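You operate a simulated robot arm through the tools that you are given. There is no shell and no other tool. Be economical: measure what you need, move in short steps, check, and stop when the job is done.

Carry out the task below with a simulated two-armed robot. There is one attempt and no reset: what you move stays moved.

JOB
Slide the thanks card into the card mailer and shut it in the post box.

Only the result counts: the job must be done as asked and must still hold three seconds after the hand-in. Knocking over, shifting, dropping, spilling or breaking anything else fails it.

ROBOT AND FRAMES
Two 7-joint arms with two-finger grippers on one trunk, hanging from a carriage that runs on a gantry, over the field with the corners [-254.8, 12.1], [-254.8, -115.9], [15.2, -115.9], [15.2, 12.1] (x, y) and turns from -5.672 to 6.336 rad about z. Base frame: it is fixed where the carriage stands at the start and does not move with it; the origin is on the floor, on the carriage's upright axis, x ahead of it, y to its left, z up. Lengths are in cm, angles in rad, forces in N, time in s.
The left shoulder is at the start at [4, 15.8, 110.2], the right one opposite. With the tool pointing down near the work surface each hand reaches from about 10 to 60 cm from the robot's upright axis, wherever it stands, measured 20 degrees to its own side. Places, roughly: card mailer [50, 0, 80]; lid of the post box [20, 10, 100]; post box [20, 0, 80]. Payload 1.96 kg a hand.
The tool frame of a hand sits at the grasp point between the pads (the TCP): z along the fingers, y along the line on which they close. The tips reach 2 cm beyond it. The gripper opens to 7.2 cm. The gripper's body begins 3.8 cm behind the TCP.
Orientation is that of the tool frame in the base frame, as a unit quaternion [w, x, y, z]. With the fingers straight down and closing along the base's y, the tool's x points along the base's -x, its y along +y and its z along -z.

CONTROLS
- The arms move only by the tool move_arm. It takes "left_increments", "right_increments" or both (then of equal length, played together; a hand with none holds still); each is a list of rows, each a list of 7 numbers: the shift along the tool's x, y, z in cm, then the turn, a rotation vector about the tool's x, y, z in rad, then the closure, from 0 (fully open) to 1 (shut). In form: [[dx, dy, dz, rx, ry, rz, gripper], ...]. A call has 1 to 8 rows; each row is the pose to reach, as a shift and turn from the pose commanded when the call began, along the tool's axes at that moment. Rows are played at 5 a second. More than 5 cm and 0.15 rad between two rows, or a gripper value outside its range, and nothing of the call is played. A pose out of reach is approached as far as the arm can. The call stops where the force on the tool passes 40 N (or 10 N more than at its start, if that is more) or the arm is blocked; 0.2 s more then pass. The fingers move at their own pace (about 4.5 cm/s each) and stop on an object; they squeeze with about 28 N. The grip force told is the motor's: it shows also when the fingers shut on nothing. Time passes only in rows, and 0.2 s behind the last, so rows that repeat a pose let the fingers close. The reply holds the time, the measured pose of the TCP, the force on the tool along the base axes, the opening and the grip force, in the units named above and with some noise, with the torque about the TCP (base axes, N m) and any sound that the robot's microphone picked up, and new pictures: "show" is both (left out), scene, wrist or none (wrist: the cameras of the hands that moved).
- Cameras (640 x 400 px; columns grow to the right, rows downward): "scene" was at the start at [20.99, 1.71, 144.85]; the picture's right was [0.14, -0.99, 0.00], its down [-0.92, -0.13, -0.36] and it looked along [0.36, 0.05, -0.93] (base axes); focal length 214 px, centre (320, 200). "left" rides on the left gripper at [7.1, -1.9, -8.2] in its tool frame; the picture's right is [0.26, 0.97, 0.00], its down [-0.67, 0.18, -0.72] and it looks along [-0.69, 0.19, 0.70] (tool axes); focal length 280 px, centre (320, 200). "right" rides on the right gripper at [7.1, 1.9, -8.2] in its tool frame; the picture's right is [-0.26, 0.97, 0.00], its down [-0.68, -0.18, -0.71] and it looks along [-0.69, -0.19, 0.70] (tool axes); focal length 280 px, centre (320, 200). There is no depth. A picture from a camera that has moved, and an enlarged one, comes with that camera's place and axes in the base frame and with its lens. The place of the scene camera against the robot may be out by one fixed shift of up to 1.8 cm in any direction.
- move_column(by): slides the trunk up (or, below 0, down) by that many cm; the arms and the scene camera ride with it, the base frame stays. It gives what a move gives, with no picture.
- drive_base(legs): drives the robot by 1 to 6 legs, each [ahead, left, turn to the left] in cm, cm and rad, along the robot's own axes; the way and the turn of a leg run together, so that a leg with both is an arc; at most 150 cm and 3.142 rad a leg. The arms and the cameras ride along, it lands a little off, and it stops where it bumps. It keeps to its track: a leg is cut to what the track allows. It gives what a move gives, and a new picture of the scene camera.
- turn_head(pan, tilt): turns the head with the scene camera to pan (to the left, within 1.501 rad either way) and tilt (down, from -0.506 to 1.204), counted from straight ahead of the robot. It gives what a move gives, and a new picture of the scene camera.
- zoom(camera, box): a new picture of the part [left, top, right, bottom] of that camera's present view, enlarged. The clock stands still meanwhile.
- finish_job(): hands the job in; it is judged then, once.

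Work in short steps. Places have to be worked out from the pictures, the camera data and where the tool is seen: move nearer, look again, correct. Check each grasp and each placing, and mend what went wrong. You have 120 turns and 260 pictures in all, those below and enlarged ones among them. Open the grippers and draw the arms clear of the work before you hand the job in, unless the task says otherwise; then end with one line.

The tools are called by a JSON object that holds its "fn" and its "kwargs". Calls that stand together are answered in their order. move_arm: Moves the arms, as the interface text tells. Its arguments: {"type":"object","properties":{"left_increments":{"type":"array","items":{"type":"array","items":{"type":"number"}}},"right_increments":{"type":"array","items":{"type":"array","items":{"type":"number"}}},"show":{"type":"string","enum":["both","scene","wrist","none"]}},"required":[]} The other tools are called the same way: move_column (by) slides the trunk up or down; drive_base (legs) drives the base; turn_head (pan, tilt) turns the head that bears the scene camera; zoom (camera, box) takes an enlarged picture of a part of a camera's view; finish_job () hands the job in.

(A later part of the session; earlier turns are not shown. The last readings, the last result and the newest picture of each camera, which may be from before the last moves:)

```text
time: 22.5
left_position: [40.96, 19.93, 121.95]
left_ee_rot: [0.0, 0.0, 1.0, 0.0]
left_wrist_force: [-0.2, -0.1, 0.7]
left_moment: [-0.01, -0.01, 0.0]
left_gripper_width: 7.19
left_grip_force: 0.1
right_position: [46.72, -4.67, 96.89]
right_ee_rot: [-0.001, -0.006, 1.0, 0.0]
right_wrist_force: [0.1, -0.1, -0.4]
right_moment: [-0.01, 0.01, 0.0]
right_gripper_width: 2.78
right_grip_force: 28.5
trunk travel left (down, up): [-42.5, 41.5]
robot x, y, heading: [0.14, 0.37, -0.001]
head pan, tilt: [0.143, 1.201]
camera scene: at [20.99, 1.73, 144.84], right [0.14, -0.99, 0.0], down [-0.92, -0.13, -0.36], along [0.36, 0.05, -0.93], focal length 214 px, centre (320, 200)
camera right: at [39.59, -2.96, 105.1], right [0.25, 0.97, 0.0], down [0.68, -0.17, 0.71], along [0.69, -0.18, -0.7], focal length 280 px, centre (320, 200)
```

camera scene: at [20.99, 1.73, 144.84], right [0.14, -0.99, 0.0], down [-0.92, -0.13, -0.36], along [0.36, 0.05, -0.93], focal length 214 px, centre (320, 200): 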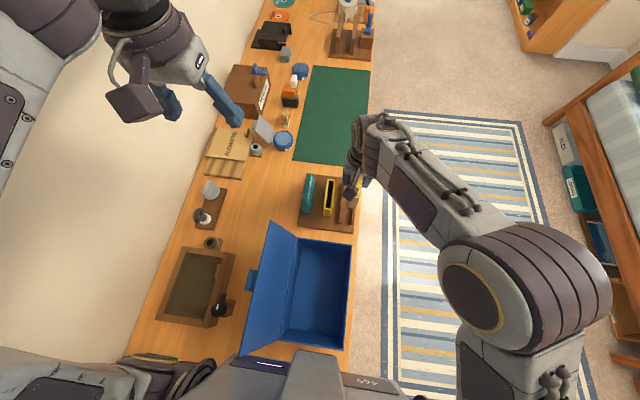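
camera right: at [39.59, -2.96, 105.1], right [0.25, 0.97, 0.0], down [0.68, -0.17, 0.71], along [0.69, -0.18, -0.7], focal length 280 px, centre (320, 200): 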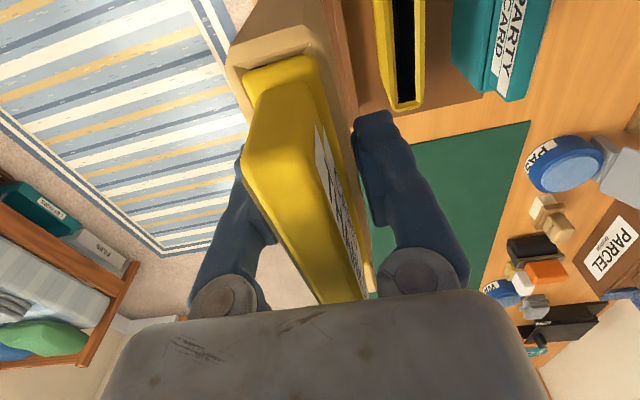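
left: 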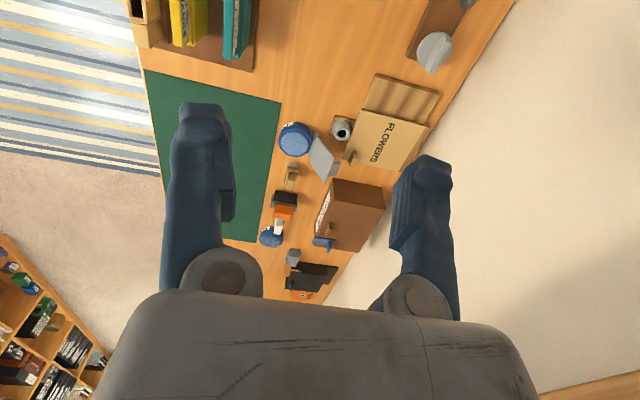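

The mailer is out with the card inside. Before moving over the box, I zoom in on the box from the unobstructed scene view to measure it.

{"fn": "zoom", "kwargs": {"camera": "scene", "box": [240, 215, 360, 290]}}

{"fn": "zoom", "kwargs": {"camera": "scene", "box": [230, 285, 370, 372]}}

```text
5.33 times, centred on (300, 252) of scene
camera zoom: at [20.99, 1.73, 144.84], right [0.14, -0.99, 0.0], down [-0.92, -0.13, -0.36], along [0.36, 0.05, -0.93], focal length 1144 px, centre (427, -80)
```

zoom: 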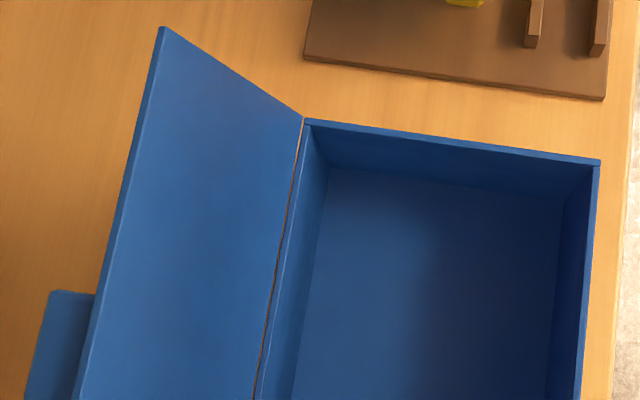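

```text
4.57 times, centred on (300, 328) of scene
camera zoom: at [20.99, 1.73, 144.84], right [0.14, -0.99, 0.0], down [-0.92, -0.13, -0.36], along [0.36, 0.05, -0.93], focal length 980 px, centre (411, -387)
```

zoom: 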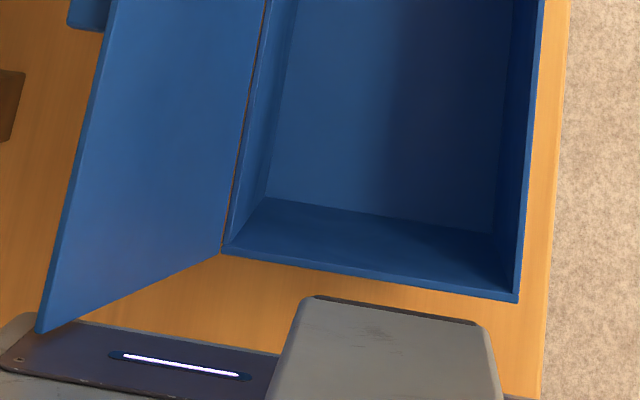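

From these zooms I estimate a box interior of about 24.5×15 cm and about 13.4 cm deep, rim z≈84, floor ≈71. The mailer with card is about 13.5 cm tall, so I'll lay it flat: turn it 90°, tilt, set down, let it lean over. First I raise it and drive back for reach.

{"fn": "move_arm", "kwargs": {"right_increments": [[2, 0, -3, 0, 0, 0, 1], [5, 0, -6, 0, 0, 0, 1], [5, 0, -6, 0, 0, 0, 1]], "show": "none"}}

{"fn": "drive_base", "kwargs": {"legs": [[-18, 0, 0]]}}

```text
time: 23.3
left_position: [41.05, 19.99, 122.0]
left_ee_rot: [0.0, -0.001, 1.0, 0.0]
left_wrist_force: [-0.8, 0.1, 0.0]
left_moment: [0.03, -0.01, 0.04]
left_gripper_width: 7.22
left_grip_force: 0.1
right_position: [41.9, -4.77, 103.08]
right_ee_rot: [-0.001, -0.006, 1.0, -0.001]
right_wrist_force: [-0.6, -0.4, -0.5]
right_moment: [-0.02, 0.07, 0.0]
right_gripper_width: 2.76
right_grip_force: 28.2
trunk travel left (down, up): [-42.5, 41.5]
robot x, y, heading: [-0.15, -0.22, 0.0]
head pan, tilt: [0.143, 1.201]
```

```text
time: 24.8
left_position: [22.96, 20.05, 122.01]
left_ee_rot: [0.0, 0.001, 1.0, 0.0]
left_wrist_force: [0.2, 0.1, 0.6]
left_moment: [-0.02, 0.03, 0.0]
left_gripper_width: 7.22
left_grip_force: 0.1
right_position: [23.74, -4.91, 102.97]
right_ee_rot: [-0.001, -0.005, 1.0, -0.001]
right_wrist_force: [-0.9, 0.6, -1.6]
right_moment: [0.02, 0.04, 0.01]
right_gripper_width: 2.75
right_grip_force: 28.2
trunk travel left (down, up): [-42.5, 41.5]
robot x, y, heading: [-17.88, -0.08, -0.006]
head pan, tilt: [0.143, 1.201]
camera scene: at [2.97, 1.71, 144.83], right [0.14, -0.99, 0.0], down [-0.92, -0.13, -0.36], along [0.36, 0.05, -0.93], focal length 214 px, centre (320, 200)
```

scene: 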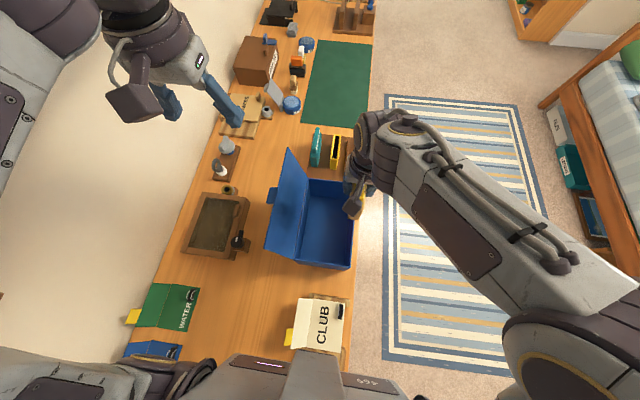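

Clear of everything. Now I yaw the hand +90° (about base z) in two calls.

{"fn": "move_arm", "kwargs": {"right_increments": [[0, 0, 0, 0, 0, -0.14, 1], [0, 0, 0, 0, 0, -0.28, 1], [0, 0, 0, 0, 0, -0.42, 1], [0, 0, 0, 0, 0, -0.56, 1], [0, 0, 0, 0, 0, -0.7, 1], [0, 0, 0, 0, 0, -0.8, 1], [0, 0, 0, 0, 0, -0.8, 1]], "show": "none"}}

{"fn": "move_arm", "kwargs": {"right_increments": [[0, 0, 0, 0, 0, -0.14, 1], [0, 0, 0, 0, 0, -0.28, 1], [0, 0, 0, 0, 0, -0.42, 1], [0, 0, 0, 0, 0, -0.56, 1], [0, 0, 0, 0, 0, -0.7, 1], [0, 0, 0, 0, 0, -0.76, 1], [0, 0, 0, 0, 0, -0.76, 1]], "show": "both"}}

```text
time: 26.4
left_position: [23.11, 19.94, 121.95]
left_ee_rot: [0.0, 0.0, 1.0, 0.001]
left_wrist_force: [-0.1, 0.9, -0.3]
left_moment: [-0.01, 0.0, 0.0]
left_gripper_width: 7.22
left_grip_force: 0.0
right_position: [23.94, -4.88, 103.0]
right_ee_rot: [-0.001, -0.395, 0.919, 0.0]
right_wrist_force: [0.2, -0.6, -0.5]
right_moment: [-0.02, 0.0, 0.0]
right_gripper_width: 2.77
right_grip_force: 27.7
trunk travel left (down, up): [-42.5, 41.5]
robot x, y, heading: [-17.99, -0.03, -0.004]
head pan, tilt: [0.143, 1.201]
```

```text
time: 28.0
left_position: [23.04, 19.94, 122.0]
left_ee_rot: [0.0, 0.001, 1.0, 0.0]
left_wrist_force: [0.9, -0.2, -0.4]
left_moment: [0.0, -0.01, -0.01]
left_gripper_width: 7.22
left_grip_force: 0.0
right_position: [23.94, -4.9, 103.0]
right_ee_rot: [0.0, -0.707, 0.707, 0.002]
right_wrist_force: [-0.4, -0.4, -2.0]
right_moment: [0.01, -0.02, -0.04]
right_gripper_width: 2.76
right_grip_force: 27.5
trunk travel left (down, up): [-42.5, 41.5]
robot x, y, heading: [-18.24, 0.34, -0.003]
head pan, tilt: [0.143, 1.201]
camera scene: at [3.01, 1.71, 144.84], right [0.14, -0.99, 0.0], down [-0.92, -0.13, -0.36], along [0.36, 0.05, -0.93], focal length 214 px, centre (320, 200)
camera right: at [21.81, -12.03, 111.22], right [-0.96, 0.26, 0.0], down [0.18, 0.67, 0.72], along [0.19, 0.69, -0.7], focal length 280 px, centre (320, 200)
```

scene: 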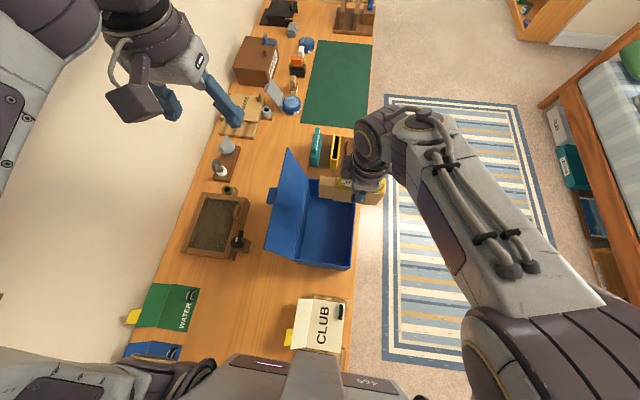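
right: 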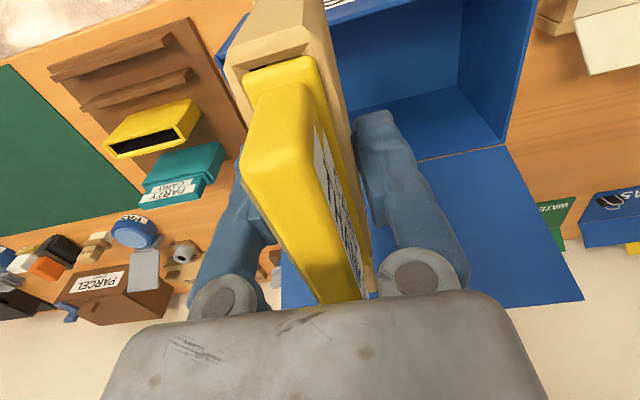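

The yaw worked. Now I shift over the box centreline (y≈0.1) and tilt 0.4 rad with the fingers pointing forward.

{"fn": "move_arm", "kwargs": {"right_increments": [[-2.5, 0, 0, 0, 0, 0, 1], [-5, 0, 0, 0, 0, 0, 1], [-5, 0, 0, 0.13, 0, 0, 1], [-5, 0, 0, 0.26, 0, 0, 1], [-5, 0, 0, 0.4, 0, 0, 1], [-5, 0, 0, 0.4, 0, 0, 1]], "show": "both"}}

{"fn": "zoom", "kwargs": {"camera": "scene", "box": [250, 130, 400, 280]}}

```text
time: 29.0
left_position: [23.1, 19.85, 122.01]
left_ee_rot: [0.0, 0.001, 1.0, 0.0]
left_wrist_force: [0.3, 0.1, 0.7]
left_moment: [-0.01, -0.02, 0.01]
left_gripper_width: 7.21
left_grip_force: 0.1
right_position: [22.22, -0.53, 95.88]
right_ee_rot: [0.017, -0.695, 0.719, 0.006]
right_wrist_force: [-0.5, 0.0, -2.0]
right_moment: [0.02, 0.03, 0.02]
right_gripper_width: 2.73
right_grip_force: 28.1
trunk travel left (down, up): [-42.5, 41.5]
robot x, y, heading: [-17.86, 0.25, -0.008]
head pan, tilt: [0.143, 1.201]
stopped in row 4 (right hand): the arm was blocked; the commanded pose is now the measured one
camera scene: at [3.03, 1.68, 144.85], right [0.14, -0.99, 0.0], down [-0.92, -0.13, -0.36], along [0.36, 0.05, -0.93], focal length 214 px, centre (320, 200)
camera right: at [19.79, -7.84, 103.91], right [-0.96, 0.29, -0.01], down [0.19, 0.64, 0.74], along [0.22, 0.71, -0.67], focal length 280 px, centre (320, 200)
```

scene: 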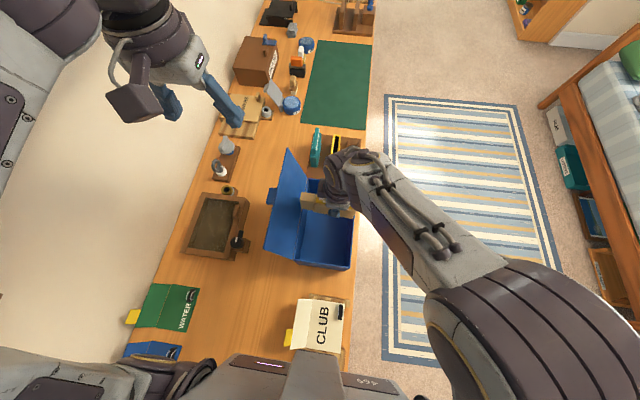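
right: 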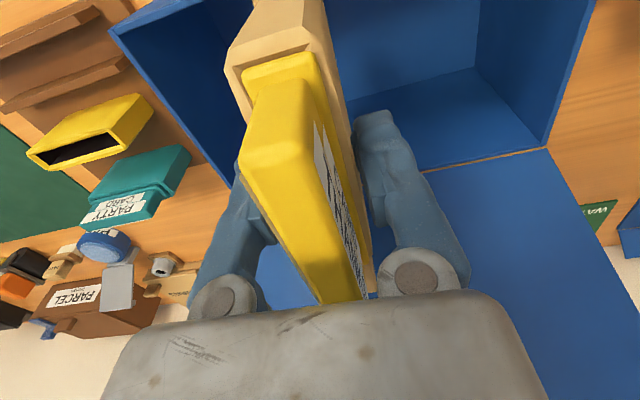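

```text
2.67 times, centred on (325, 205) of scene
camera zoom: at [3.03, 1.68, 144.85], right [0.14, -0.99, 0.0], down [-0.92, -0.13, -0.36], along [0.36, 0.05, -0.93], focal length 572 px, centre (307, 187)
```

zoom: 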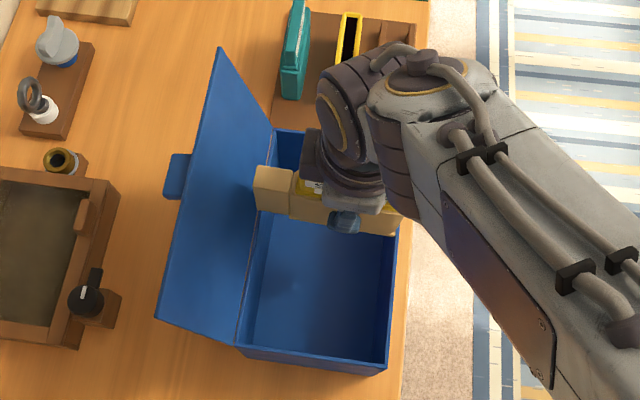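

The wrist reached a joint limit on that tilt and the arm sagged to z≈96, touching nothing. I'll skip the tilt: straighten up, set it upright in the box, then tip it over.

{"fn": "move_arm", "kwargs": {"right_increments": [[-0.3, 0, -1, -0.016, 0.032, -0.034, 1], [-0.6, -1, -2, -0.016, 0.032, -0.034, 1], [-0.6, -1, -2, -0.016, 0.032, -0.034, 1]], "show": "both"}}

{"fn": "zoom", "kwargs": {"camera": "scene", "box": [250, 130, 400, 280]}}

```text
time: 29.8
left_position: [23.09, 19.97, 121.99]
left_ee_rot: [0.0, 0.001, 1.0, 0.0]
left_wrist_force: [-0.6, -1.0, -0.3]
left_moment: [0.0, -0.05, -0.01]
left_gripper_width: 7.22
left_grip_force: 0.1
right_position: [23.41, 0.02, 98.53]
right_ee_rot: [0.006, -0.706, 0.709, 0.003]
right_wrist_force: [-0.1, 0.1, -1.2]
right_moment: [0.0, 0.02, -0.02]
right_gripper_width: 2.78
right_grip_force: 28.1
trunk travel left (down, up): [-42.5, 41.5]
robot x, y, heading: [-17.98, -0.05, -0.002]
head pan, tilt: [0.143, 1.201]
camera scene: at [3.0, 1.71, 144.84], right [0.14, -0.99, 0.0], down [-0.92, -0.13, -0.36], along [0.36, 0.05, -0.93], focal length 214 px, centre (320, 200)
camera right: at [21.22, -7.26, 106.6], right [-0.96, 0.27, 0.0], down [0.18, 0.66, 0.72], along [0.19, 0.7, -0.69], focal length 280 px, centre (320, 200)
```

scene: 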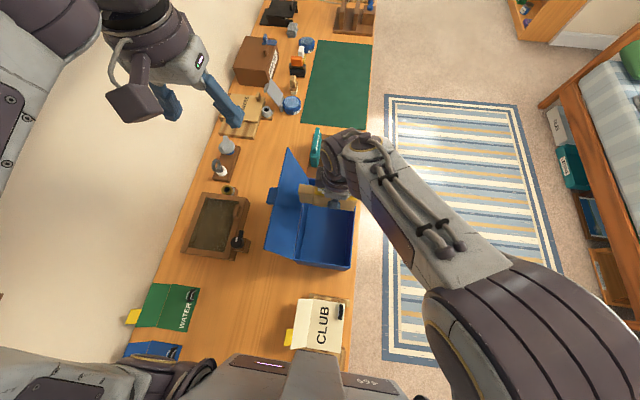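
right: 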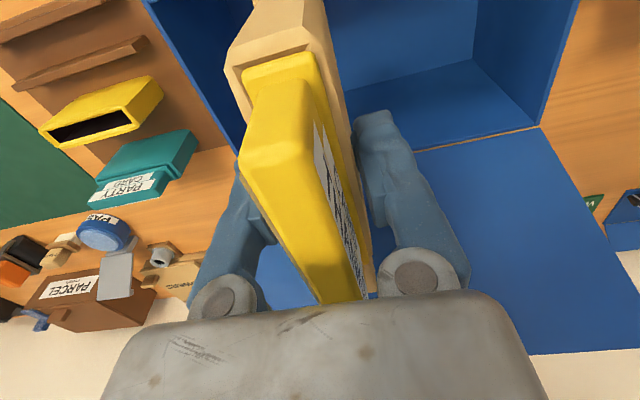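

```text
2.67 times, centred on (325, 205) of scene
camera zoom: at [3.0, 1.71, 144.84], right [0.14, -0.99, 0.0], down [-0.92, -0.13, -0.36], along [0.36, 0.05, -0.93], focal length 572 px, centre (307, 187)
```

zoom: 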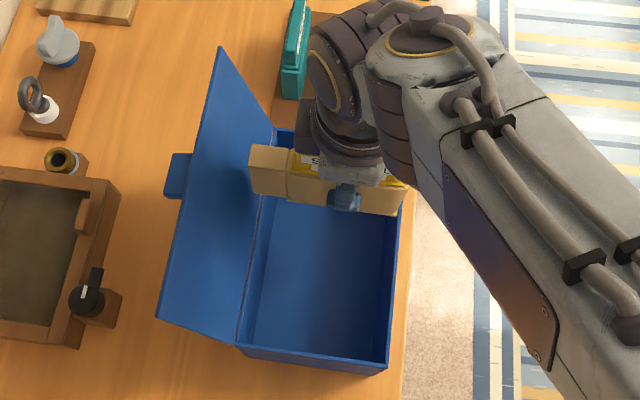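

The tab makes the mailer about 14 cm long, too tight across the box's 15 cm, while the box's long side has plenty of room. I turn the hand back to its original yaw to place the mailer lengthwise.

{"fn": "move_arm", "kwargs": {"right_increments": [[0, 0, 0, 0, 0, 0.14, 1], [0, 0, 0, 0, 0, 0.28, 1], [0, 0, 0, 0, 0, 0.42, 1], [0, 0, 0, 0, 0, 0.56, 1], [0, 0, 0, 0, 0, 0.7, 1], [0, 0, 0, 0, 0, 0.8, 1], [0, 0, 0, 0, 0, 0.8, 1]], "show": "none"}}

{"fn": "move_arm", "kwargs": {"right_increments": [[0, 0, 0, 0, 0, 0.14, 1], [0, 0, 0, 0, 0, 0.28, 1], [0, 0, 0, 0, 0, 0.42, 1], [0, 0, 0, 0, 0, 0.56, 1], [0, 0, 0, 0, 0, 0.7, 1], [0, 0, 0, 0, 0, 0.77, 1], [0, 0, 0, 0, 0, 0.77, 1]], "show": "both"}}

{"fn": "zoom", "kwargs": {"camera": "scene", "box": [250, 130, 400, 280]}}

```text
time: 31.4
left_position: [23.09, 19.9, 121.91]
left_ee_rot: [0.0, 0.001, 1.0, 0.0]
left_wrist_force: [0.5, 0.4, 0.2]
left_moment: [0.04, -0.03, -0.02]
left_gripper_width: 7.19
left_grip_force: 0.1
right_position: [23.13, 0.31, 98.0]
right_ee_rot: [0.001, -0.38, 0.925, -0.006]
right_wrist_force: [0.2, 0.6, -0.8]
right_moment: [-0.01, 0.03, 0.02]
right_gripper_width: 2.75
right_grip_force: 27.9
trunk travel left (down, up): [-42.5, 41.5]
robot x, y, heading: [-17.85, 0.5, -0.0]
head pan, tilt: [0.143, 1.201]
```

```text
time: 33.0
left_position: [23.07, 19.91, 121.9]
left_ee_rot: [-0.001, 0.001, 1.0, 0.001]
left_wrist_force: [0.4, 0.8, -0.9]
left_moment: [-0.01, 0.01, 0.0]
left_gripper_width: 7.24
left_grip_force: 0.1
right_position: [23.02, 0.24, 97.96]
right_ee_rot: [0.002, -0.004, 1.0, -0.004]
right_wrist_force: [-0.1, -0.5, 0.2]
right_moment: [0.01, 0.04, -0.02]
right_gripper_width: 2.75
right_grip_force: 27.9
trunk travel left (down, up): [-42.5, 41.5]
robot x, y, heading: [-18.01, -0.05, 0.0]
head pan, tilt: [0.143, 1.201]
camera scene: at [3.01, 1.71, 144.84], right [0.14, -0.99, 0.0], down [-0.92, -0.13, -0.36], along [0.36, 0.05, -0.93], focal length 214 px, centre (320, 200)
camera right: at [15.78, 2.13, 106.13], right [0.25, 0.97, -0.01], down [0.67, -0.17, 0.72], along [0.7, -0.19, -0.69], focal length 280 px, centre (320, 200)
```

scene: 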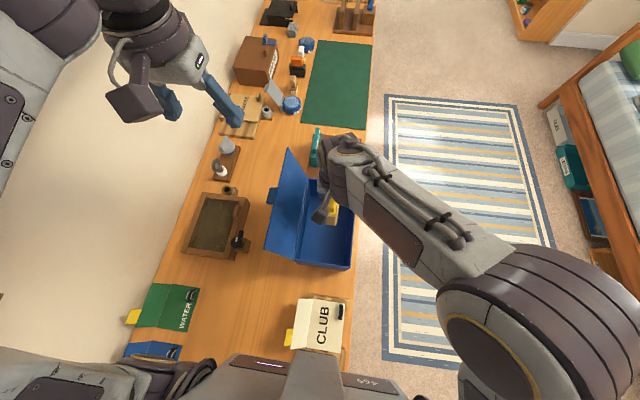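
right: 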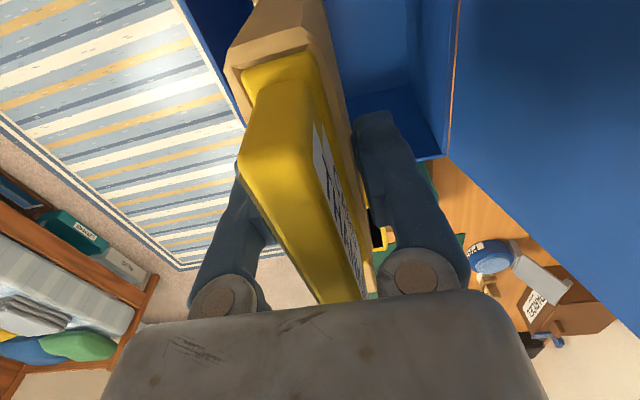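

```text
2.67 times, centred on (325, 205) of scene
camera zoom: at [3.01, 1.71, 144.84], right [0.14, -0.99, 0.0], down [-0.92, -0.13, -0.36], along [0.36, 0.05, -0.93], focal length 572 px, centre (307, 187)
```

zoom: 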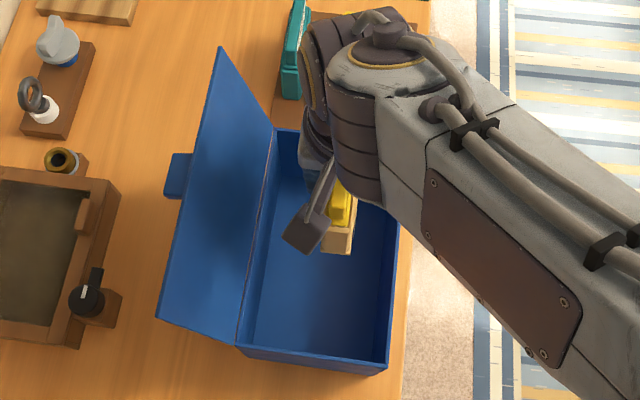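

The rim solves to z≈87.3 (scene and wrist agree), so floor ≈74.7 and depth ≈12.7. The mailer with card is only about 10 cm tall, so it fits upright. I move to x≈18.3, y≈1 and lower it into the box.

{"fn": "move_arm", "kwargs": {"right_increments": [[2.5, 0.4, 0, 0, 0, 0, 1], [4.7, 0.8, 0, 0, 0, 0, 1], [4.7, 0.8, 3, 0, 0, 0, 1], [4.7, 0.8, 6, 0, 0, 0, 1], [4.7, 0.8, 9, 0, 0, 0, 1], [4.7, 0.8, 9, 0, 0, 0, 1]], "show": "both"}}

{"fn": "zoom", "kwargs": {"camera": "scene", "box": [250, 130, 400, 280]}}

```text
time: 34.4
left_position: [23.15, 19.89, 122.03]
left_ee_rot: [0.0, 0.001, 1.0, 0.0]
left_wrist_force: [-0.3, -0.1, 0.3]
left_moment: [0.02, 0.01, 0.01]
left_gripper_width: 7.19
left_grip_force: 0.0
right_position: [18.26, 0.86, 88.86]
right_ee_rot: [0.004, -0.005, 1.0, -0.005]
right_wrist_force: [-0.1, 0.3, -1.1]
right_moment: [0.0, 0.0, 0.0]
right_gripper_width: 2.77
right_grip_force: 27.9
trunk travel left (down, up): [-42.5, 41.5]
robot x, y, heading: [-18.27, 0.06, 0.0]
head pan, tilt: [0.143, 1.201]
camera scene: at [3.01, 1.71, 144.85], right [0.14, -0.99, 0.0], down [-0.92, -0.13, -0.36], along [0.36, 0.05, -0.93], focal length 214 px, centre (320, 200)
camera right: at [11.01, 2.76, 97.04], right [0.25, 0.97, -0.01], down [0.67, -0.17, 0.72], along [0.7, -0.19, -0.69], focal length 280 px, centre (320, 200)
```

scene: 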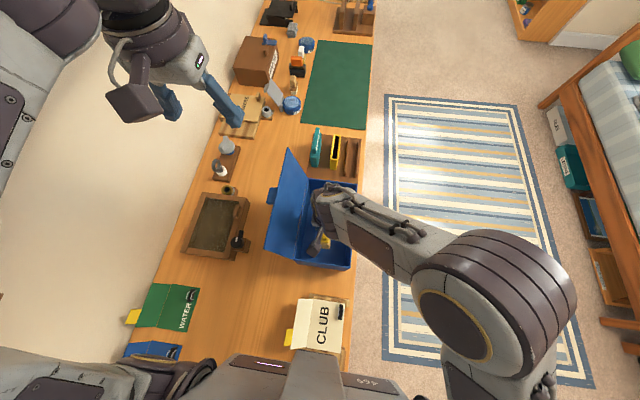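
right: 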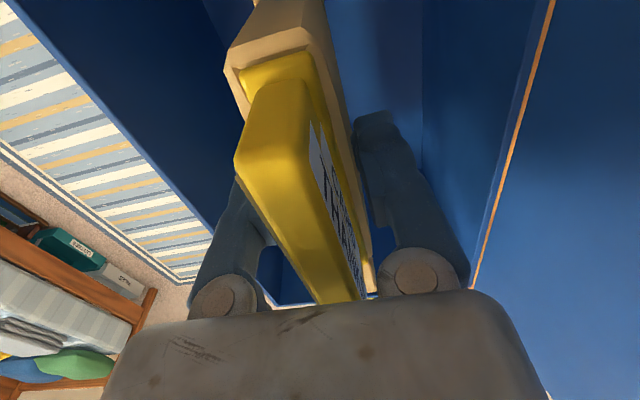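

```text
2.67 times, centred on (325, 205) of scene
camera zoom: at [3.01, 1.71, 144.85], right [0.14, -0.99, 0.0], down [-0.92, -0.13, -0.36], along [0.36, 0.05, -0.93], focal length 572 px, centre (307, 187)
```

zoom: 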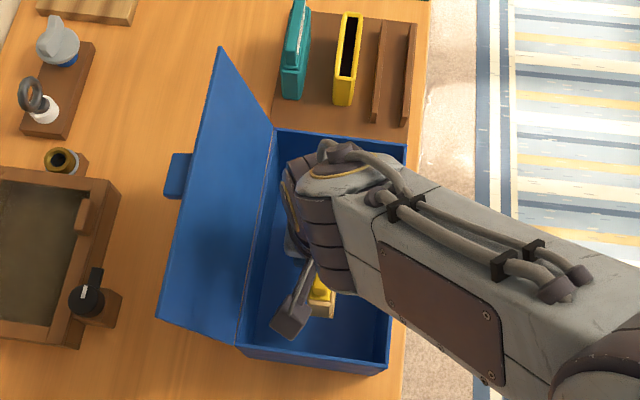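

Centred well. I lower to near floor level, then in small steps until contact.

{"fn": "move_arm", "kwargs": {"right_increments": [[0, 0, 2, -0.01, 0.008, 0, 1], [0, 0, 4, -0.01, 0.008, 0, 1], [0, 0, 5.5, -0.01, 0.008, 0, 1], [0, 0, 6.3, -0.01, 0.008, 0, 1], [0, 0, 6.3, -0.01, 0.008, 0, 1]], "show": "none"}}

```text
time: 35.6
left_position: [23.09, 19.97, 121.97]
left_ee_rot: [0.0, 0.002, 1.0, 0.0]
left_wrist_force: [0.3, 0.6, 0.5]
left_moment: [0.01, 0.0, 0.03]
left_gripper_width: 7.22
left_grip_force: 0.0
right_position: [18.41, 0.93, 82.63]
right_ee_rot: [-0.001, -0.005, 1.0, 0.001]
right_wrist_force: [-0.3, -0.2, -0.7]
right_moment: [0.0, 0.04, 0.04]
right_gripper_width: 2.76
right_grip_force: 28.3
trunk travel left (down, up): [-42.5, 41.5]
robot x, y, heading: [-18.22, 0.13, 0.001]
head pan, tilt: [0.143, 1.201]
```

{"fn": "move_arm", "kwargs": {"right_increments": [[0, 0, 0.4, 0, 0, 0, 1], [0, 0, 0.8, 0, 0, 0, 1], [0, 0, 1.2, 0, 0, 0, 1], [0, 0, 1.2, 0, 0, 0, 1]], "show": "none"}}

```text
time: 36.6
left_position: [23.04, 19.91, 121.95]
left_ee_rot: [0.0, 0.001, 1.0, 0.0]
left_wrist_force: [0.4, -0.1, 0.3]
left_moment: [0.02, 0.01, -0.01]
left_gripper_width: 7.19
left_grip_force: 0.1
right_position: [18.44, 0.81, 81.41]
right_ee_rot: [-0.001, -0.005, 1.0, 0.001]
right_wrist_force: [0.6, -0.8, -1.0]
right_moment: [-0.03, -0.03, -0.04]
right_gripper_width: 2.76
right_grip_force: 28.5
trunk travel left (down, up): [-42.5, 41.5]
robot x, y, heading: [-18.03, -0.15, -0.0]
head pan, tilt: [0.143, 1.201]
```

No contact at 81.4 yet; continuing down gently.

{"fn": "move_arm", "kwargs": {"right_increments": [[0, 0, 0.4, 0, 0, 0, 1], [0, 0, 0.8, 0, 0, 0, 1], [0, 0, 1.2, 0, 0, 0, 1], [0, 0, 1.6, 0, 0, 0, 1], [0, 0, 1.6, 0, 0, 0, 1]], "show": "wrist"}}

```text
time: 37.8
left_position: [23.21, 19.88, 121.97]
left_ee_rot: [0.002, 0.0, 1.0, 0.001]
left_wrist_force: [-0.1, -0.2, -0.4]
left_moment: [-0.01, 0.0, 0.01]
left_gripper_width: 7.22
left_grip_force: 0.2
right_position: [18.66, 0.89, 79.93]
right_ee_rot: [-0.001, -0.005, 1.0, 0.0]
right_wrist_force: [-1.4, -1.8, 33.7]
right_moment: [-0.02, -0.02, 0.0]
right_gripper_width: 2.76
right_grip_force: 27.8
trunk travel left (down, up): [-42.5, 41.5]
robot x, y, heading: [-18.3, 0.19, -0.003]
head pan, tilt: [0.143, 1.201]
camera right: at [11.4, 2.63, 88.15], right [0.25, 0.97, 0.0], down [0.68, -0.18, 0.72], along [0.69, -0.18, -0.7], focal length 280 px, centre (320, 200)
```

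right: 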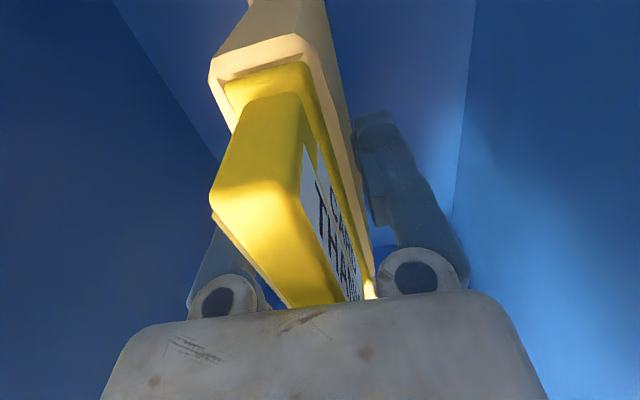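

It touches the floor at TCP z≈79.95, so the card top is ≈83.4, well under the rim. I relieve the pressure, open and rise.

{"fn": "move_arm", "kwargs": {"right_increments": [[0, 0, -0.2, 0, 0, 0, 1], [0, 0, -0.2, 0, 0, 0, 0.5], [0, 0, -0.2, 0, 0, 0, 0.35], [0, 0, -0.2, 0, 0, 0, 0.35], [0, 0, -0.2, 0, 0, 0, 0.35]], "show": "wrist"}}

```text
time: 39.0
left_position: [23.12, 19.84, 122.06]
left_ee_rot: [0.0, 0.002, 1.0, 0.0]
left_wrist_force: [0.0, 0.2, 0.0]
left_moment: [-0.01, 0.0, 0.04]
left_gripper_width: 7.22
left_grip_force: 0.0
right_position: [18.42, 0.85, 80.05]
right_ee_rot: [-0.001, -0.006, 1.0, 0.001]
right_wrist_force: [0.7, 1.3, -0.4]
right_moment: [0.02, -0.02, 0.02]
right_gripper_width: 4.68
right_grip_force: 0.1
trunk travel left (down, up): [-42.5, 41.5]
robot x, y, heading: [-18.11, -0.08, 0.0]
head pan, tilt: [0.143, 1.201]
camera right: at [11.18, 2.67, 88.26], right [0.25, 0.97, 0.0], down [0.68, -0.18, 0.71], along [0.69, -0.18, -0.7], focal length 280 px, centre (320, 200)
```

right: 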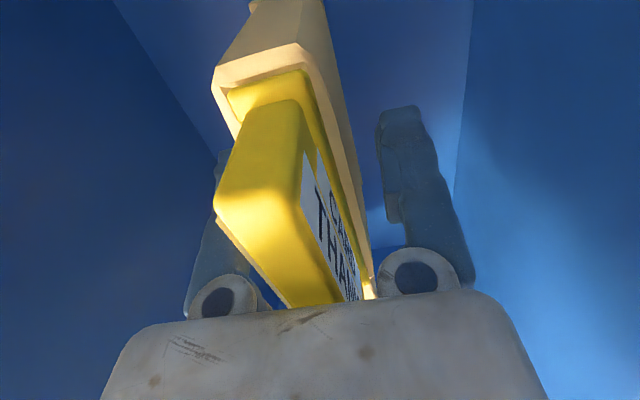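

It stands upright on its own. I raise the hand straight up.

{"fn": "move_arm", "kwargs": {"right_increments": [[0, 0, -1, 0, 0, 0, 0.35], [0, 0, -3, 0, 0, 0, 0.35], [0, 0, -7, 0, 0, 0, 0.35], [0, 0, -11, 0, 0, 0, 0.35], [0, 0, -15, 0, 0, 0, 0.35], [0, 0, -19, 0, 0, 0, 0.35], [0, -4.5, -21, 0, 0, 0, 0.35], [0, -9, -21, 0, 0, 0, 0.35]], "show": "wrist"}}

```text
time: 40.8
left_position: [23.09, 19.92, 121.9]
left_ee_rot: [0.0, 0.001, 1.0, -0.001]
left_wrist_force: [-0.4, -0.8, -0.2]
left_moment: [-0.04, -0.02, 0.0]
left_gripper_width: 7.21
left_grip_force: 0.0
right_position: [18.43, -8.22, 101.12]
right_ee_rot: [-0.002, -0.006, 1.0, 0.001]
right_wrist_force: [0.8, 0.2, 0.5]
right_moment: [0.04, -0.04, -0.02]
right_gripper_width: 4.68
right_grip_force: 0.1
trunk travel left (down, up): [-42.5, 41.5]
robot x, y, heading: [-18.11, 0.15, -0.001]
head pan, tilt: [0.143, 1.201]
camera right: at [11.35, -6.4, 109.35], right [0.25, 0.97, 0.0], down [0.68, -0.18, 0.71], along [0.69, -0.18, -0.7], focal length 280 px, centre (320, 200)
```

right: 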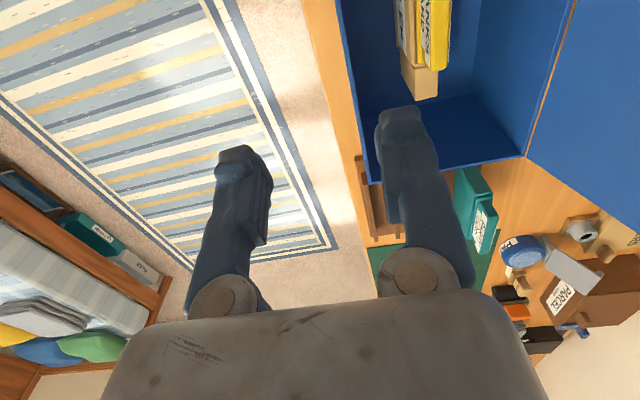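

The mailer stands in the box with the card in. I move the right hand well away to the side so the lid can swing.

{"fn": "move_arm", "kwargs": {"right_increments": [[0, -5, 0, 0, 0, 0, 0.35], [0, -10, 0, 0, 0, 0, 0.35], [0, -15, 0, 0, 0, 0, 0.35], [0, -17, 0, 0, 0, 0, 0.35], [0, -17, 0, 0, 0, 0, 0.35]], "show": "scene"}}

{"fn": "zoom", "kwargs": {"camera": "scene", "box": [200, 120, 380, 300]}}

{"fn": "zoom", "kwargs": {"camera": "left", "box": [0, 0, 640, 400]}}

```text
time: 42.0
left_position: [23.11, 19.86, 121.95]
left_ee_rot: [0.001, 0.001, 1.0, 0.0]
left_wrist_force: [0.2, -0.8, -0.3]
left_moment: [-0.02, 0.01, 0.0]
left_gripper_width: 7.19
left_grip_force: 0.1
right_position: [18.78, -25.04, 101.0]
right_ee_rot: [-0.001, -0.006, 1.0, 0.001]
right_wrist_force: [-0.2, -0.6, 0.5]
right_moment: [0.0, 0.0, 0.01]
right_gripper_width: 4.69
right_grip_force: 0.0
trunk travel left (down, up): [-42.5, 41.5]
robot x, y, heading: [-17.96, 0.15, -0.001]
head pan, tilt: [0.143, 1.201]
camera scene: at [3.01, 1.72, 144.85], right [0.14, -0.99, 0.0], down [-0.92, -0.13, -0.36], along [0.36, 0.05, -0.93], focal length 214 px, centre (320, 200)
```

scene: 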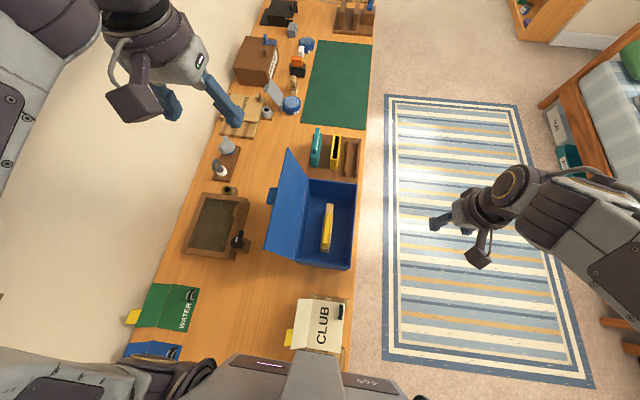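

```text
2.22 times, centred on (290, 210) of scene
camera zoom: at [3.01, 1.72, 144.85], right [0.14, -0.99, 0.0], down [-0.92, -0.13, -0.36], along [0.36, 0.05, -0.93], focal length 477 px, centre (387, 178)
```

zoom: 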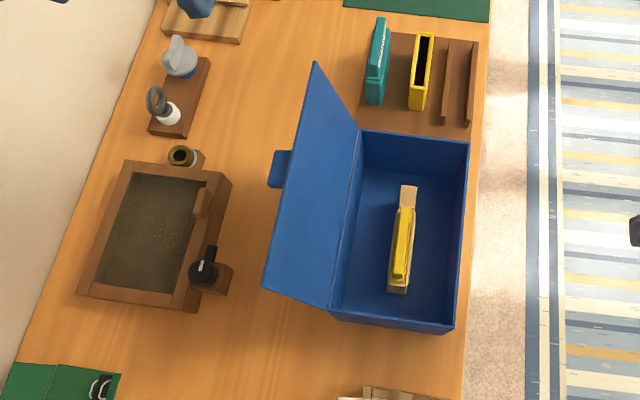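

```text
1.00 times, centred on (320, 200) of left (not enlarged: the box is as wide or as high as the picture)
camera zoom: at [15.91, 18.09, 130.2], right [-0.26, 0.97, 0.0], down [0.67, 0.18, 0.72], along [0.69, 0.19, -0.7], focal length 280 px, centre (320, 200)
```

zoom: 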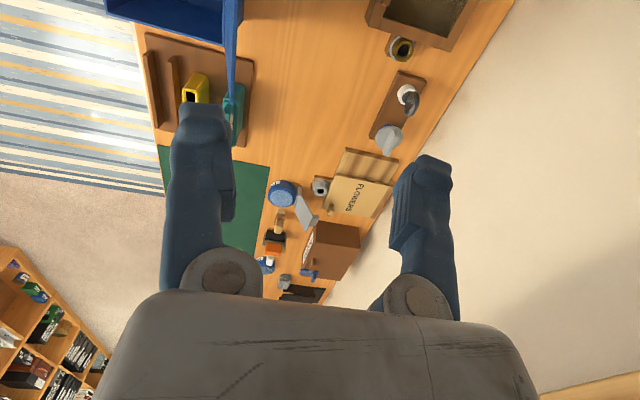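

Mailer and card are in the box, all clear. The lid leans back with its top at about y≈12.8, z≈102, and its tab near x≈19. I lower the left hand, closed, behind the lid at x≈26.

{"fn": "move_arm", "kwargs": {"left_increments": [[-1.5, 0, 0, 0, 0, 0, 1], [-2.5, 0, 4, 0, 0, 0, 1], [-2.5, 0, 8, 0, 0, 0, 1], [-2.5, 0, 12, 0, 0, 0, 1], [-2.5, 0, 16, 0, 0, 0, 1], [-2.5, 0, 20, 0, 0, 0, 1], [-2.5, 0, 20.5, 0, 0, 0, 1], [-2.5, 0, 20.5, 0, 0, 0, 1]], "show": "both"}}

{"fn": "zoom", "kwargs": {"camera": "scene", "box": [200, 120, 380, 300]}}

```text
time: 43.8
left_position: [25.67, 19.86, 101.4]
left_ee_rot: [0.001, 0.001, 1.0, -0.001]
left_wrist_force: [0.2, -0.7, -0.1]
left_moment: [0.01, 0.0, -0.02]
left_gripper_width: 0.0
left_grip_force: 28.0
right_position: [18.78, -25.2, 101.13]
right_ee_rot: [-0.001, -0.005, 1.0, 0.001]
right_wrist_force: [0.3, -0.3, 0.4]
right_moment: [-0.02, 0.0, 0.01]
right_gripper_width: 4.69
right_grip_force: 0.1
trunk travel left (down, up): [-42.5, 41.5]
robot x, y, heading: [-17.99, 0.16, -0.001]
head pan, tilt: [0.143, 1.201]
camera scene: at [3.01, 1.71, 144.85], right [0.14, -0.99, 0.0], down [-0.92, -0.13, -0.36], along [0.36, 0.05, -0.93], focal length 214 px, centre (320, 200)
camera left: at [18.38, 18.08, 109.63], right [-0.26, 0.97, 0.0], down [0.67, 0.18, 0.72], along [0.69, 0.19, -0.7], focal length 280 px, centre (320, 200)
```

scene: 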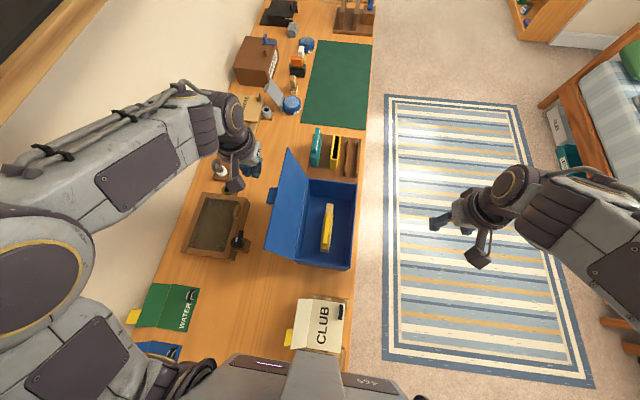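
left: 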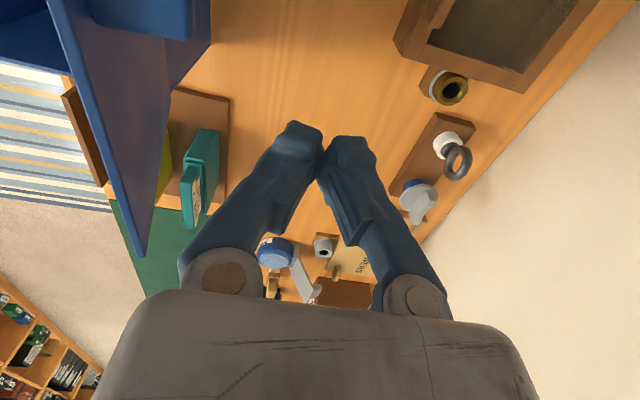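

```text
2.22 times, centred on (290, 210) of scene
camera zoom: at [3.01, 1.71, 144.85], right [0.14, -0.99, 0.0], down [-0.92, -0.13, -0.36], along [0.36, 0.05, -0.93], focal length 477 px, centre (387, 178)
```

zoom: 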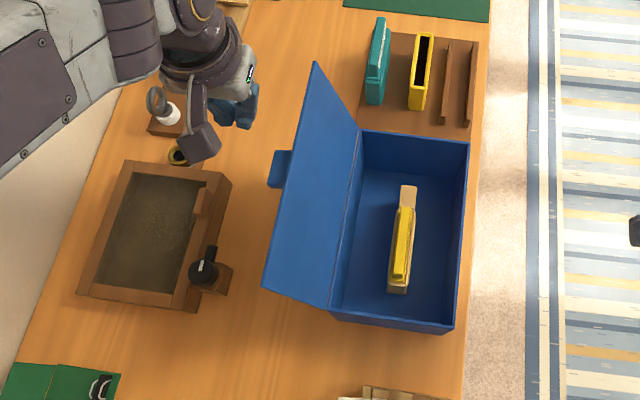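

The lid's top corner is confirmed at about (32, 12.6, 102). I lower slightly and sweep toward -y, pushing the lid past vertical.

{"fn": "move_arm", "kwargs": {"left_increments": [[0, -2, 1.3, 0, 0, 0, 1], [0, -4, 1.3, 0, 0, 0, 1], [0, -6, 1.3, 0, 0, 0, 1], [0, -7.5, 1.3, 0, 0, 0, 1], [0, -9, 1.3, 0, 0, 0, 1], [0, -10.5, 1.3, 0, 0, 0, 1], [0, -10.5, 1.3, 0, 0, 0, 1]], "show": "scene"}}

```text
time: 45.4
left_position: [25.59, 9.31, 100.04]
left_ee_rot: [0.0, 0.001, 1.0, 0.001]
left_wrist_force: [-0.2, 0.7, 0.5]
left_moment: [-0.01, -0.02, 0.02]
left_gripper_width: 0.0
left_grip_force: 28.2
right_position: [18.76, -25.08, 101.0]
right_ee_rot: [-0.001, -0.005, 1.0, 0.001]
right_wrist_force: [0.7, 0.1, -0.2]
right_moment: [0.01, -0.01, 0.0]
right_gripper_width: 4.69
right_grip_force: 0.0
trunk travel left (down, up): [-42.5, 41.5]
robot x, y, heading: [-17.98, -0.04, 0.003]
head pan, tilt: [0.143, 1.201]
camera scene: at [3.01, 1.71, 144.85], right [0.14, -0.99, 0.0], down [-0.92, -0.13, -0.36], along [0.36, 0.05, -0.93], focal length 214 px, centre (320, 200)
```

scene: 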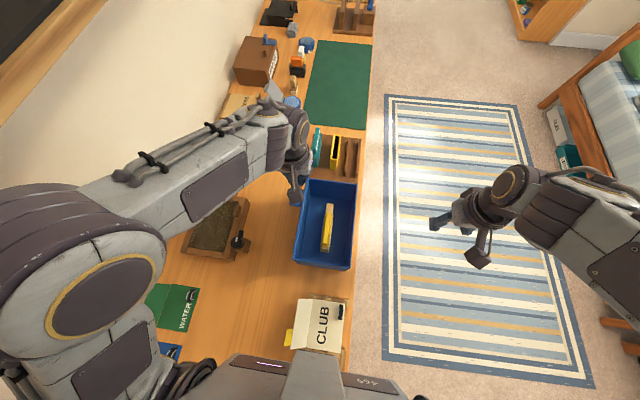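

The lid is about vertical. I keep pushing.

{"fn": "move_arm", "kwargs": {"left_increments": [[0, -1.5, 0, 0, 0, 0, 1], [0, -3, 0, 0, 0, 0, 1], [0, -4.5, 0, 0, 0, 0, 1], [0, -6, 0, 0, 0, 0, 1], [0, -7, 0, 0, 0, 0, 1], [0, -7, 0, 0, 0, 0, 1]], "show": "both"}}

```text
time: 46.8
left_position: [25.58, 2.39, 100.18]
left_ee_rot: [0.001, 0.001, 1.0, 0.0]
left_wrist_force: [0.0, 0.1, -0.9]
left_moment: [0.0, -0.04, 0.01]
left_gripper_width: 0.0
left_grip_force: 28.1
right_position: [18.76, -25.04, 101.06]
right_ee_rot: [-0.001, -0.005, 1.0, 0.001]
right_wrist_force: [0.1, -0.5, -0.3]
right_moment: [0.01, 0.06, 0.01]
right_gripper_width: 4.69
right_grip_force: 0.1
trunk travel left (down, up): [-42.5, 41.5]
robot x, y, heading: [-17.85, -0.06, 0.001]
head pan, tilt: [0.143, 1.201]
camera scene: at [3.01, 1.72, 144.85], right [0.14, -0.99, 0.0], down [-0.92, -0.13, -0.36], along [0.36, 0.05, -0.93], focal length 214 px, centre (320, 200)
camera left: at [18.4, 0.53, 108.37], right [-0.26, 0.97, 0.0], down [0.67, 0.18, 0.72], along [0.69, 0.19, -0.7], focal length 280 px, centre (320, 200)
```

scene: 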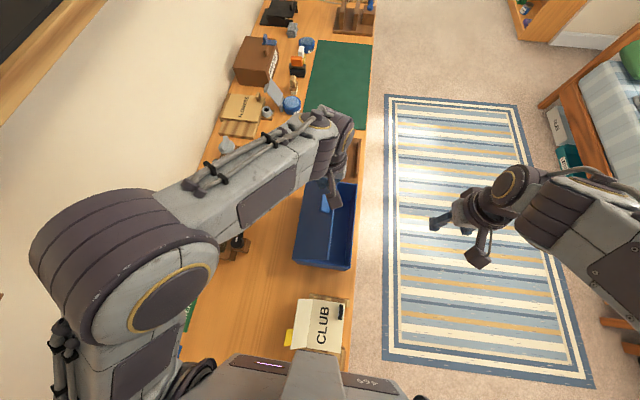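
left: 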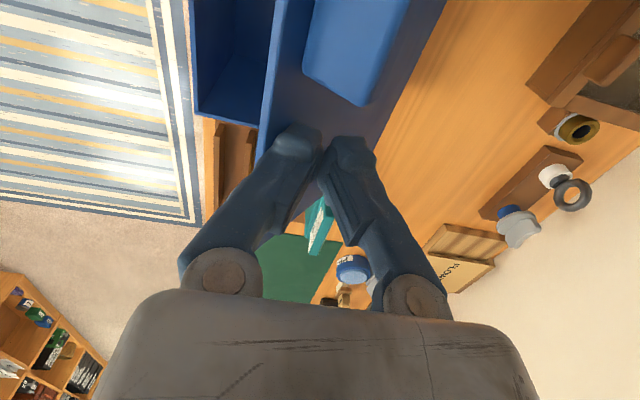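

The lid holds itself on hinge friction and leans past vertical, so I follow its arc down with the fingertips.

{"fn": "move_arm", "kwargs": {"left_increments": [[0, -1.5, 1.2, 0, 0, 0, 1], [0, -2.9, 2.4, 0, 0, 0, 1], [0, -4, 3.9, 0, 0, 0, 1], [0, -5, 5.3, 0, 0, 0, 1], [0, -5.6, 6.9, 0, 0, 0, 1], [0, -6.2, 8.3, 0, 0, 0, 1], [0, -6.2, 8.3, 0, 0, 0, 1]], "show": "both"}}

```text
time: 48.4
left_position: [25.56, -3.77, 91.78]
left_ee_rot: [0.0, 0.001, 1.0, 0.0]
left_wrist_force: [-0.2, 1.2, -0.5]
left_moment: [0.02, 0.02, 0.0]
left_gripper_width: 0.0
left_grip_force: 28.3
right_position: [18.68, -25.07, 101.1]
right_ee_rot: [-0.001, -0.005, 1.0, 0.001]
right_wrist_force: [-0.2, 0.6, -0.3]
right_moment: [0.02, -0.01, 0.01]
right_gripper_width: 4.68
right_grip_force: 0.1
trunk travel left (down, up): [-42.5, 41.5]
robot x, y, heading: [-17.72, -0.22, 0.001]
head pan, tilt: [0.143, 1.201]
camera scene: at [3.01, 1.72, 144.85], right [0.14, -0.99, 0.0], down [-0.92, -0.13, -0.36], along [0.36, 0.05, -0.93], focal length 214 px, centre (320, 200)
camera left: at [18.4, -5.56, 100.13], right [-0.26, 0.97, 0.0], down [0.67, 0.18, 0.72], along [0.69, 0.19, -0.7], focal length 280 px, centre (320, 200)
```

scene: 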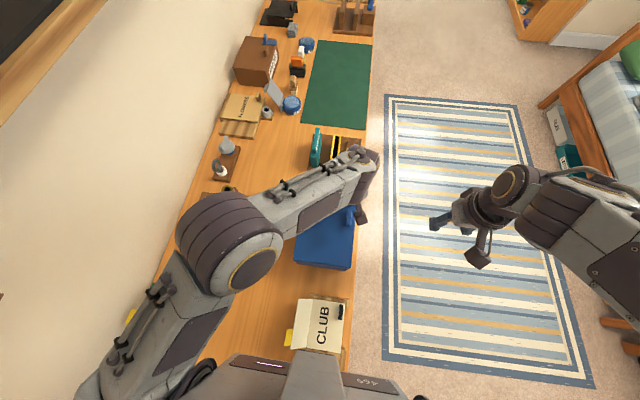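
left: 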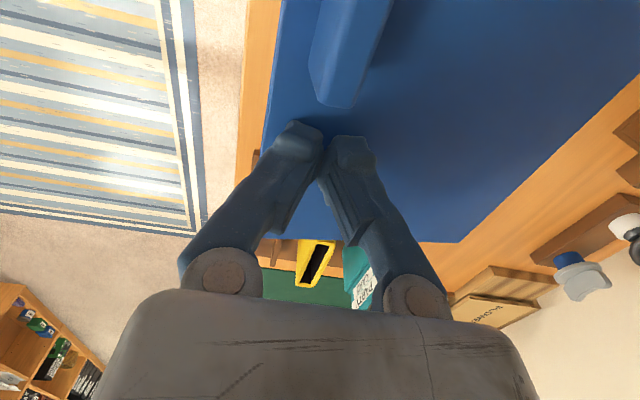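

Nearly shut. I press down in small steps until firm contact.

{"fn": "move_arm", "kwargs": {"left_increments": [[0, -0.1, 0.5, 0, 0, 0, 1], [0, -0.2, 1, 0, 0, 0, 1], [0, -0.2, 1.5, 0, 0, 0, 1], [0, -0.2, 2, 0, 0, 0, 1], [0, -0.2, 2.5, 0, 0, 0, 1], [0, -0.2, 3, 0, 0, 0, 1]], "show": "wrist"}}

```text
time: 49.7
left_position: [25.67, -4.06, 89.64]
left_ee_rot: [0.002, 0.0, 1.0, -0.002]
left_wrist_force: [-9.3, 3.0, 23.7]
left_moment: [0.11, 0.16, 0.05]
left_gripper_width: 0.58
left_grip_force: 29.3
right_position: [18.74, -24.97, 101.05]
right_ee_rot: [-0.001, -0.006, 1.0, 0.0]
right_wrist_force: [-0.5, -0.1, -0.1]
right_moment: [0.01, -0.01, 0.01]
right_gripper_width: 4.67
right_grip_force: 0.1
trunk travel left (down, up): [-42.5, 41.5]
robot x, y, heading: [-18.19, -0.4, 0.007]
head pan, tilt: [0.143, 1.201]
stopped in row 6 (left hand): the force on the tool passed its limit at 48 N (the readings are from after the stop); the commanded pose is now the measured one
camera left: at [18.46, -5.78, 97.88], right [-0.26, 0.96, 0.0], down [0.67, 0.19, 0.72], along [0.69, 0.19, -0.7], focal length 280 px, centre (320, 200)
```

left: 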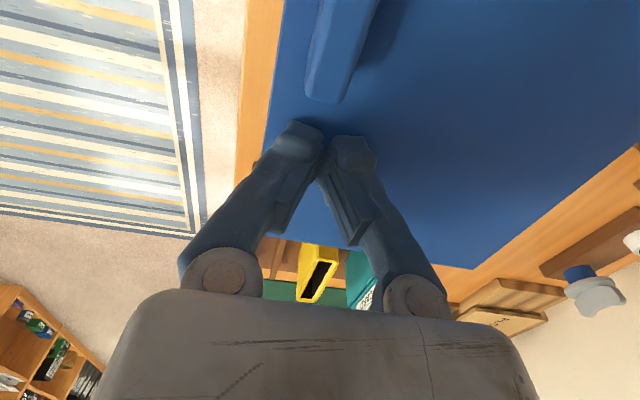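

Firm contact with the tips at z≈87.6, matching the rim height, so the lid is shut. I lift the left hand clear and check.

{"fn": "move_arm", "kwargs": {"left_increments": [[0, 0, -2, 0, 0, 0, 1], [0, 0, -6, 0, 0, 0, 1], [0, 0, -10, 0, 0, 0, 1], [0, 0, -14, 0, 0, 0, 1], [0, 5, -17, 0, 0, 0, 1], [0, 10, -17, 0, 0, 0, 1], [0, 15, -17, 0, 0, 0, 0.5], [0, 20, -17, 0, 0, 0, 0]], "show": "both"}}

{"fn": "zoom", "kwargs": {"camera": "scene", "box": [230, 120, 390, 300]}}

```text
refused: row 5 steps farther than a row can; nothing moved
```

```text
2.22 times, centred on (310, 210) of scene
camera zoom: at [2.96, 1.77, 144.87], right [0.14, -0.99, 0.0], down [-0.92, -0.13, -0.36], along [0.36, 0.05, -0.93], focal length 477 px, centre (342, 178)
```

zoom: 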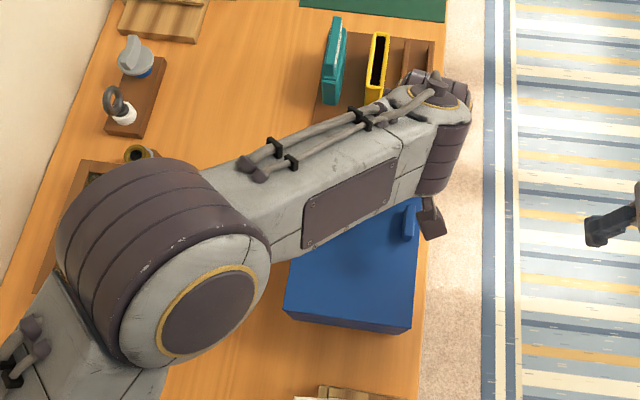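

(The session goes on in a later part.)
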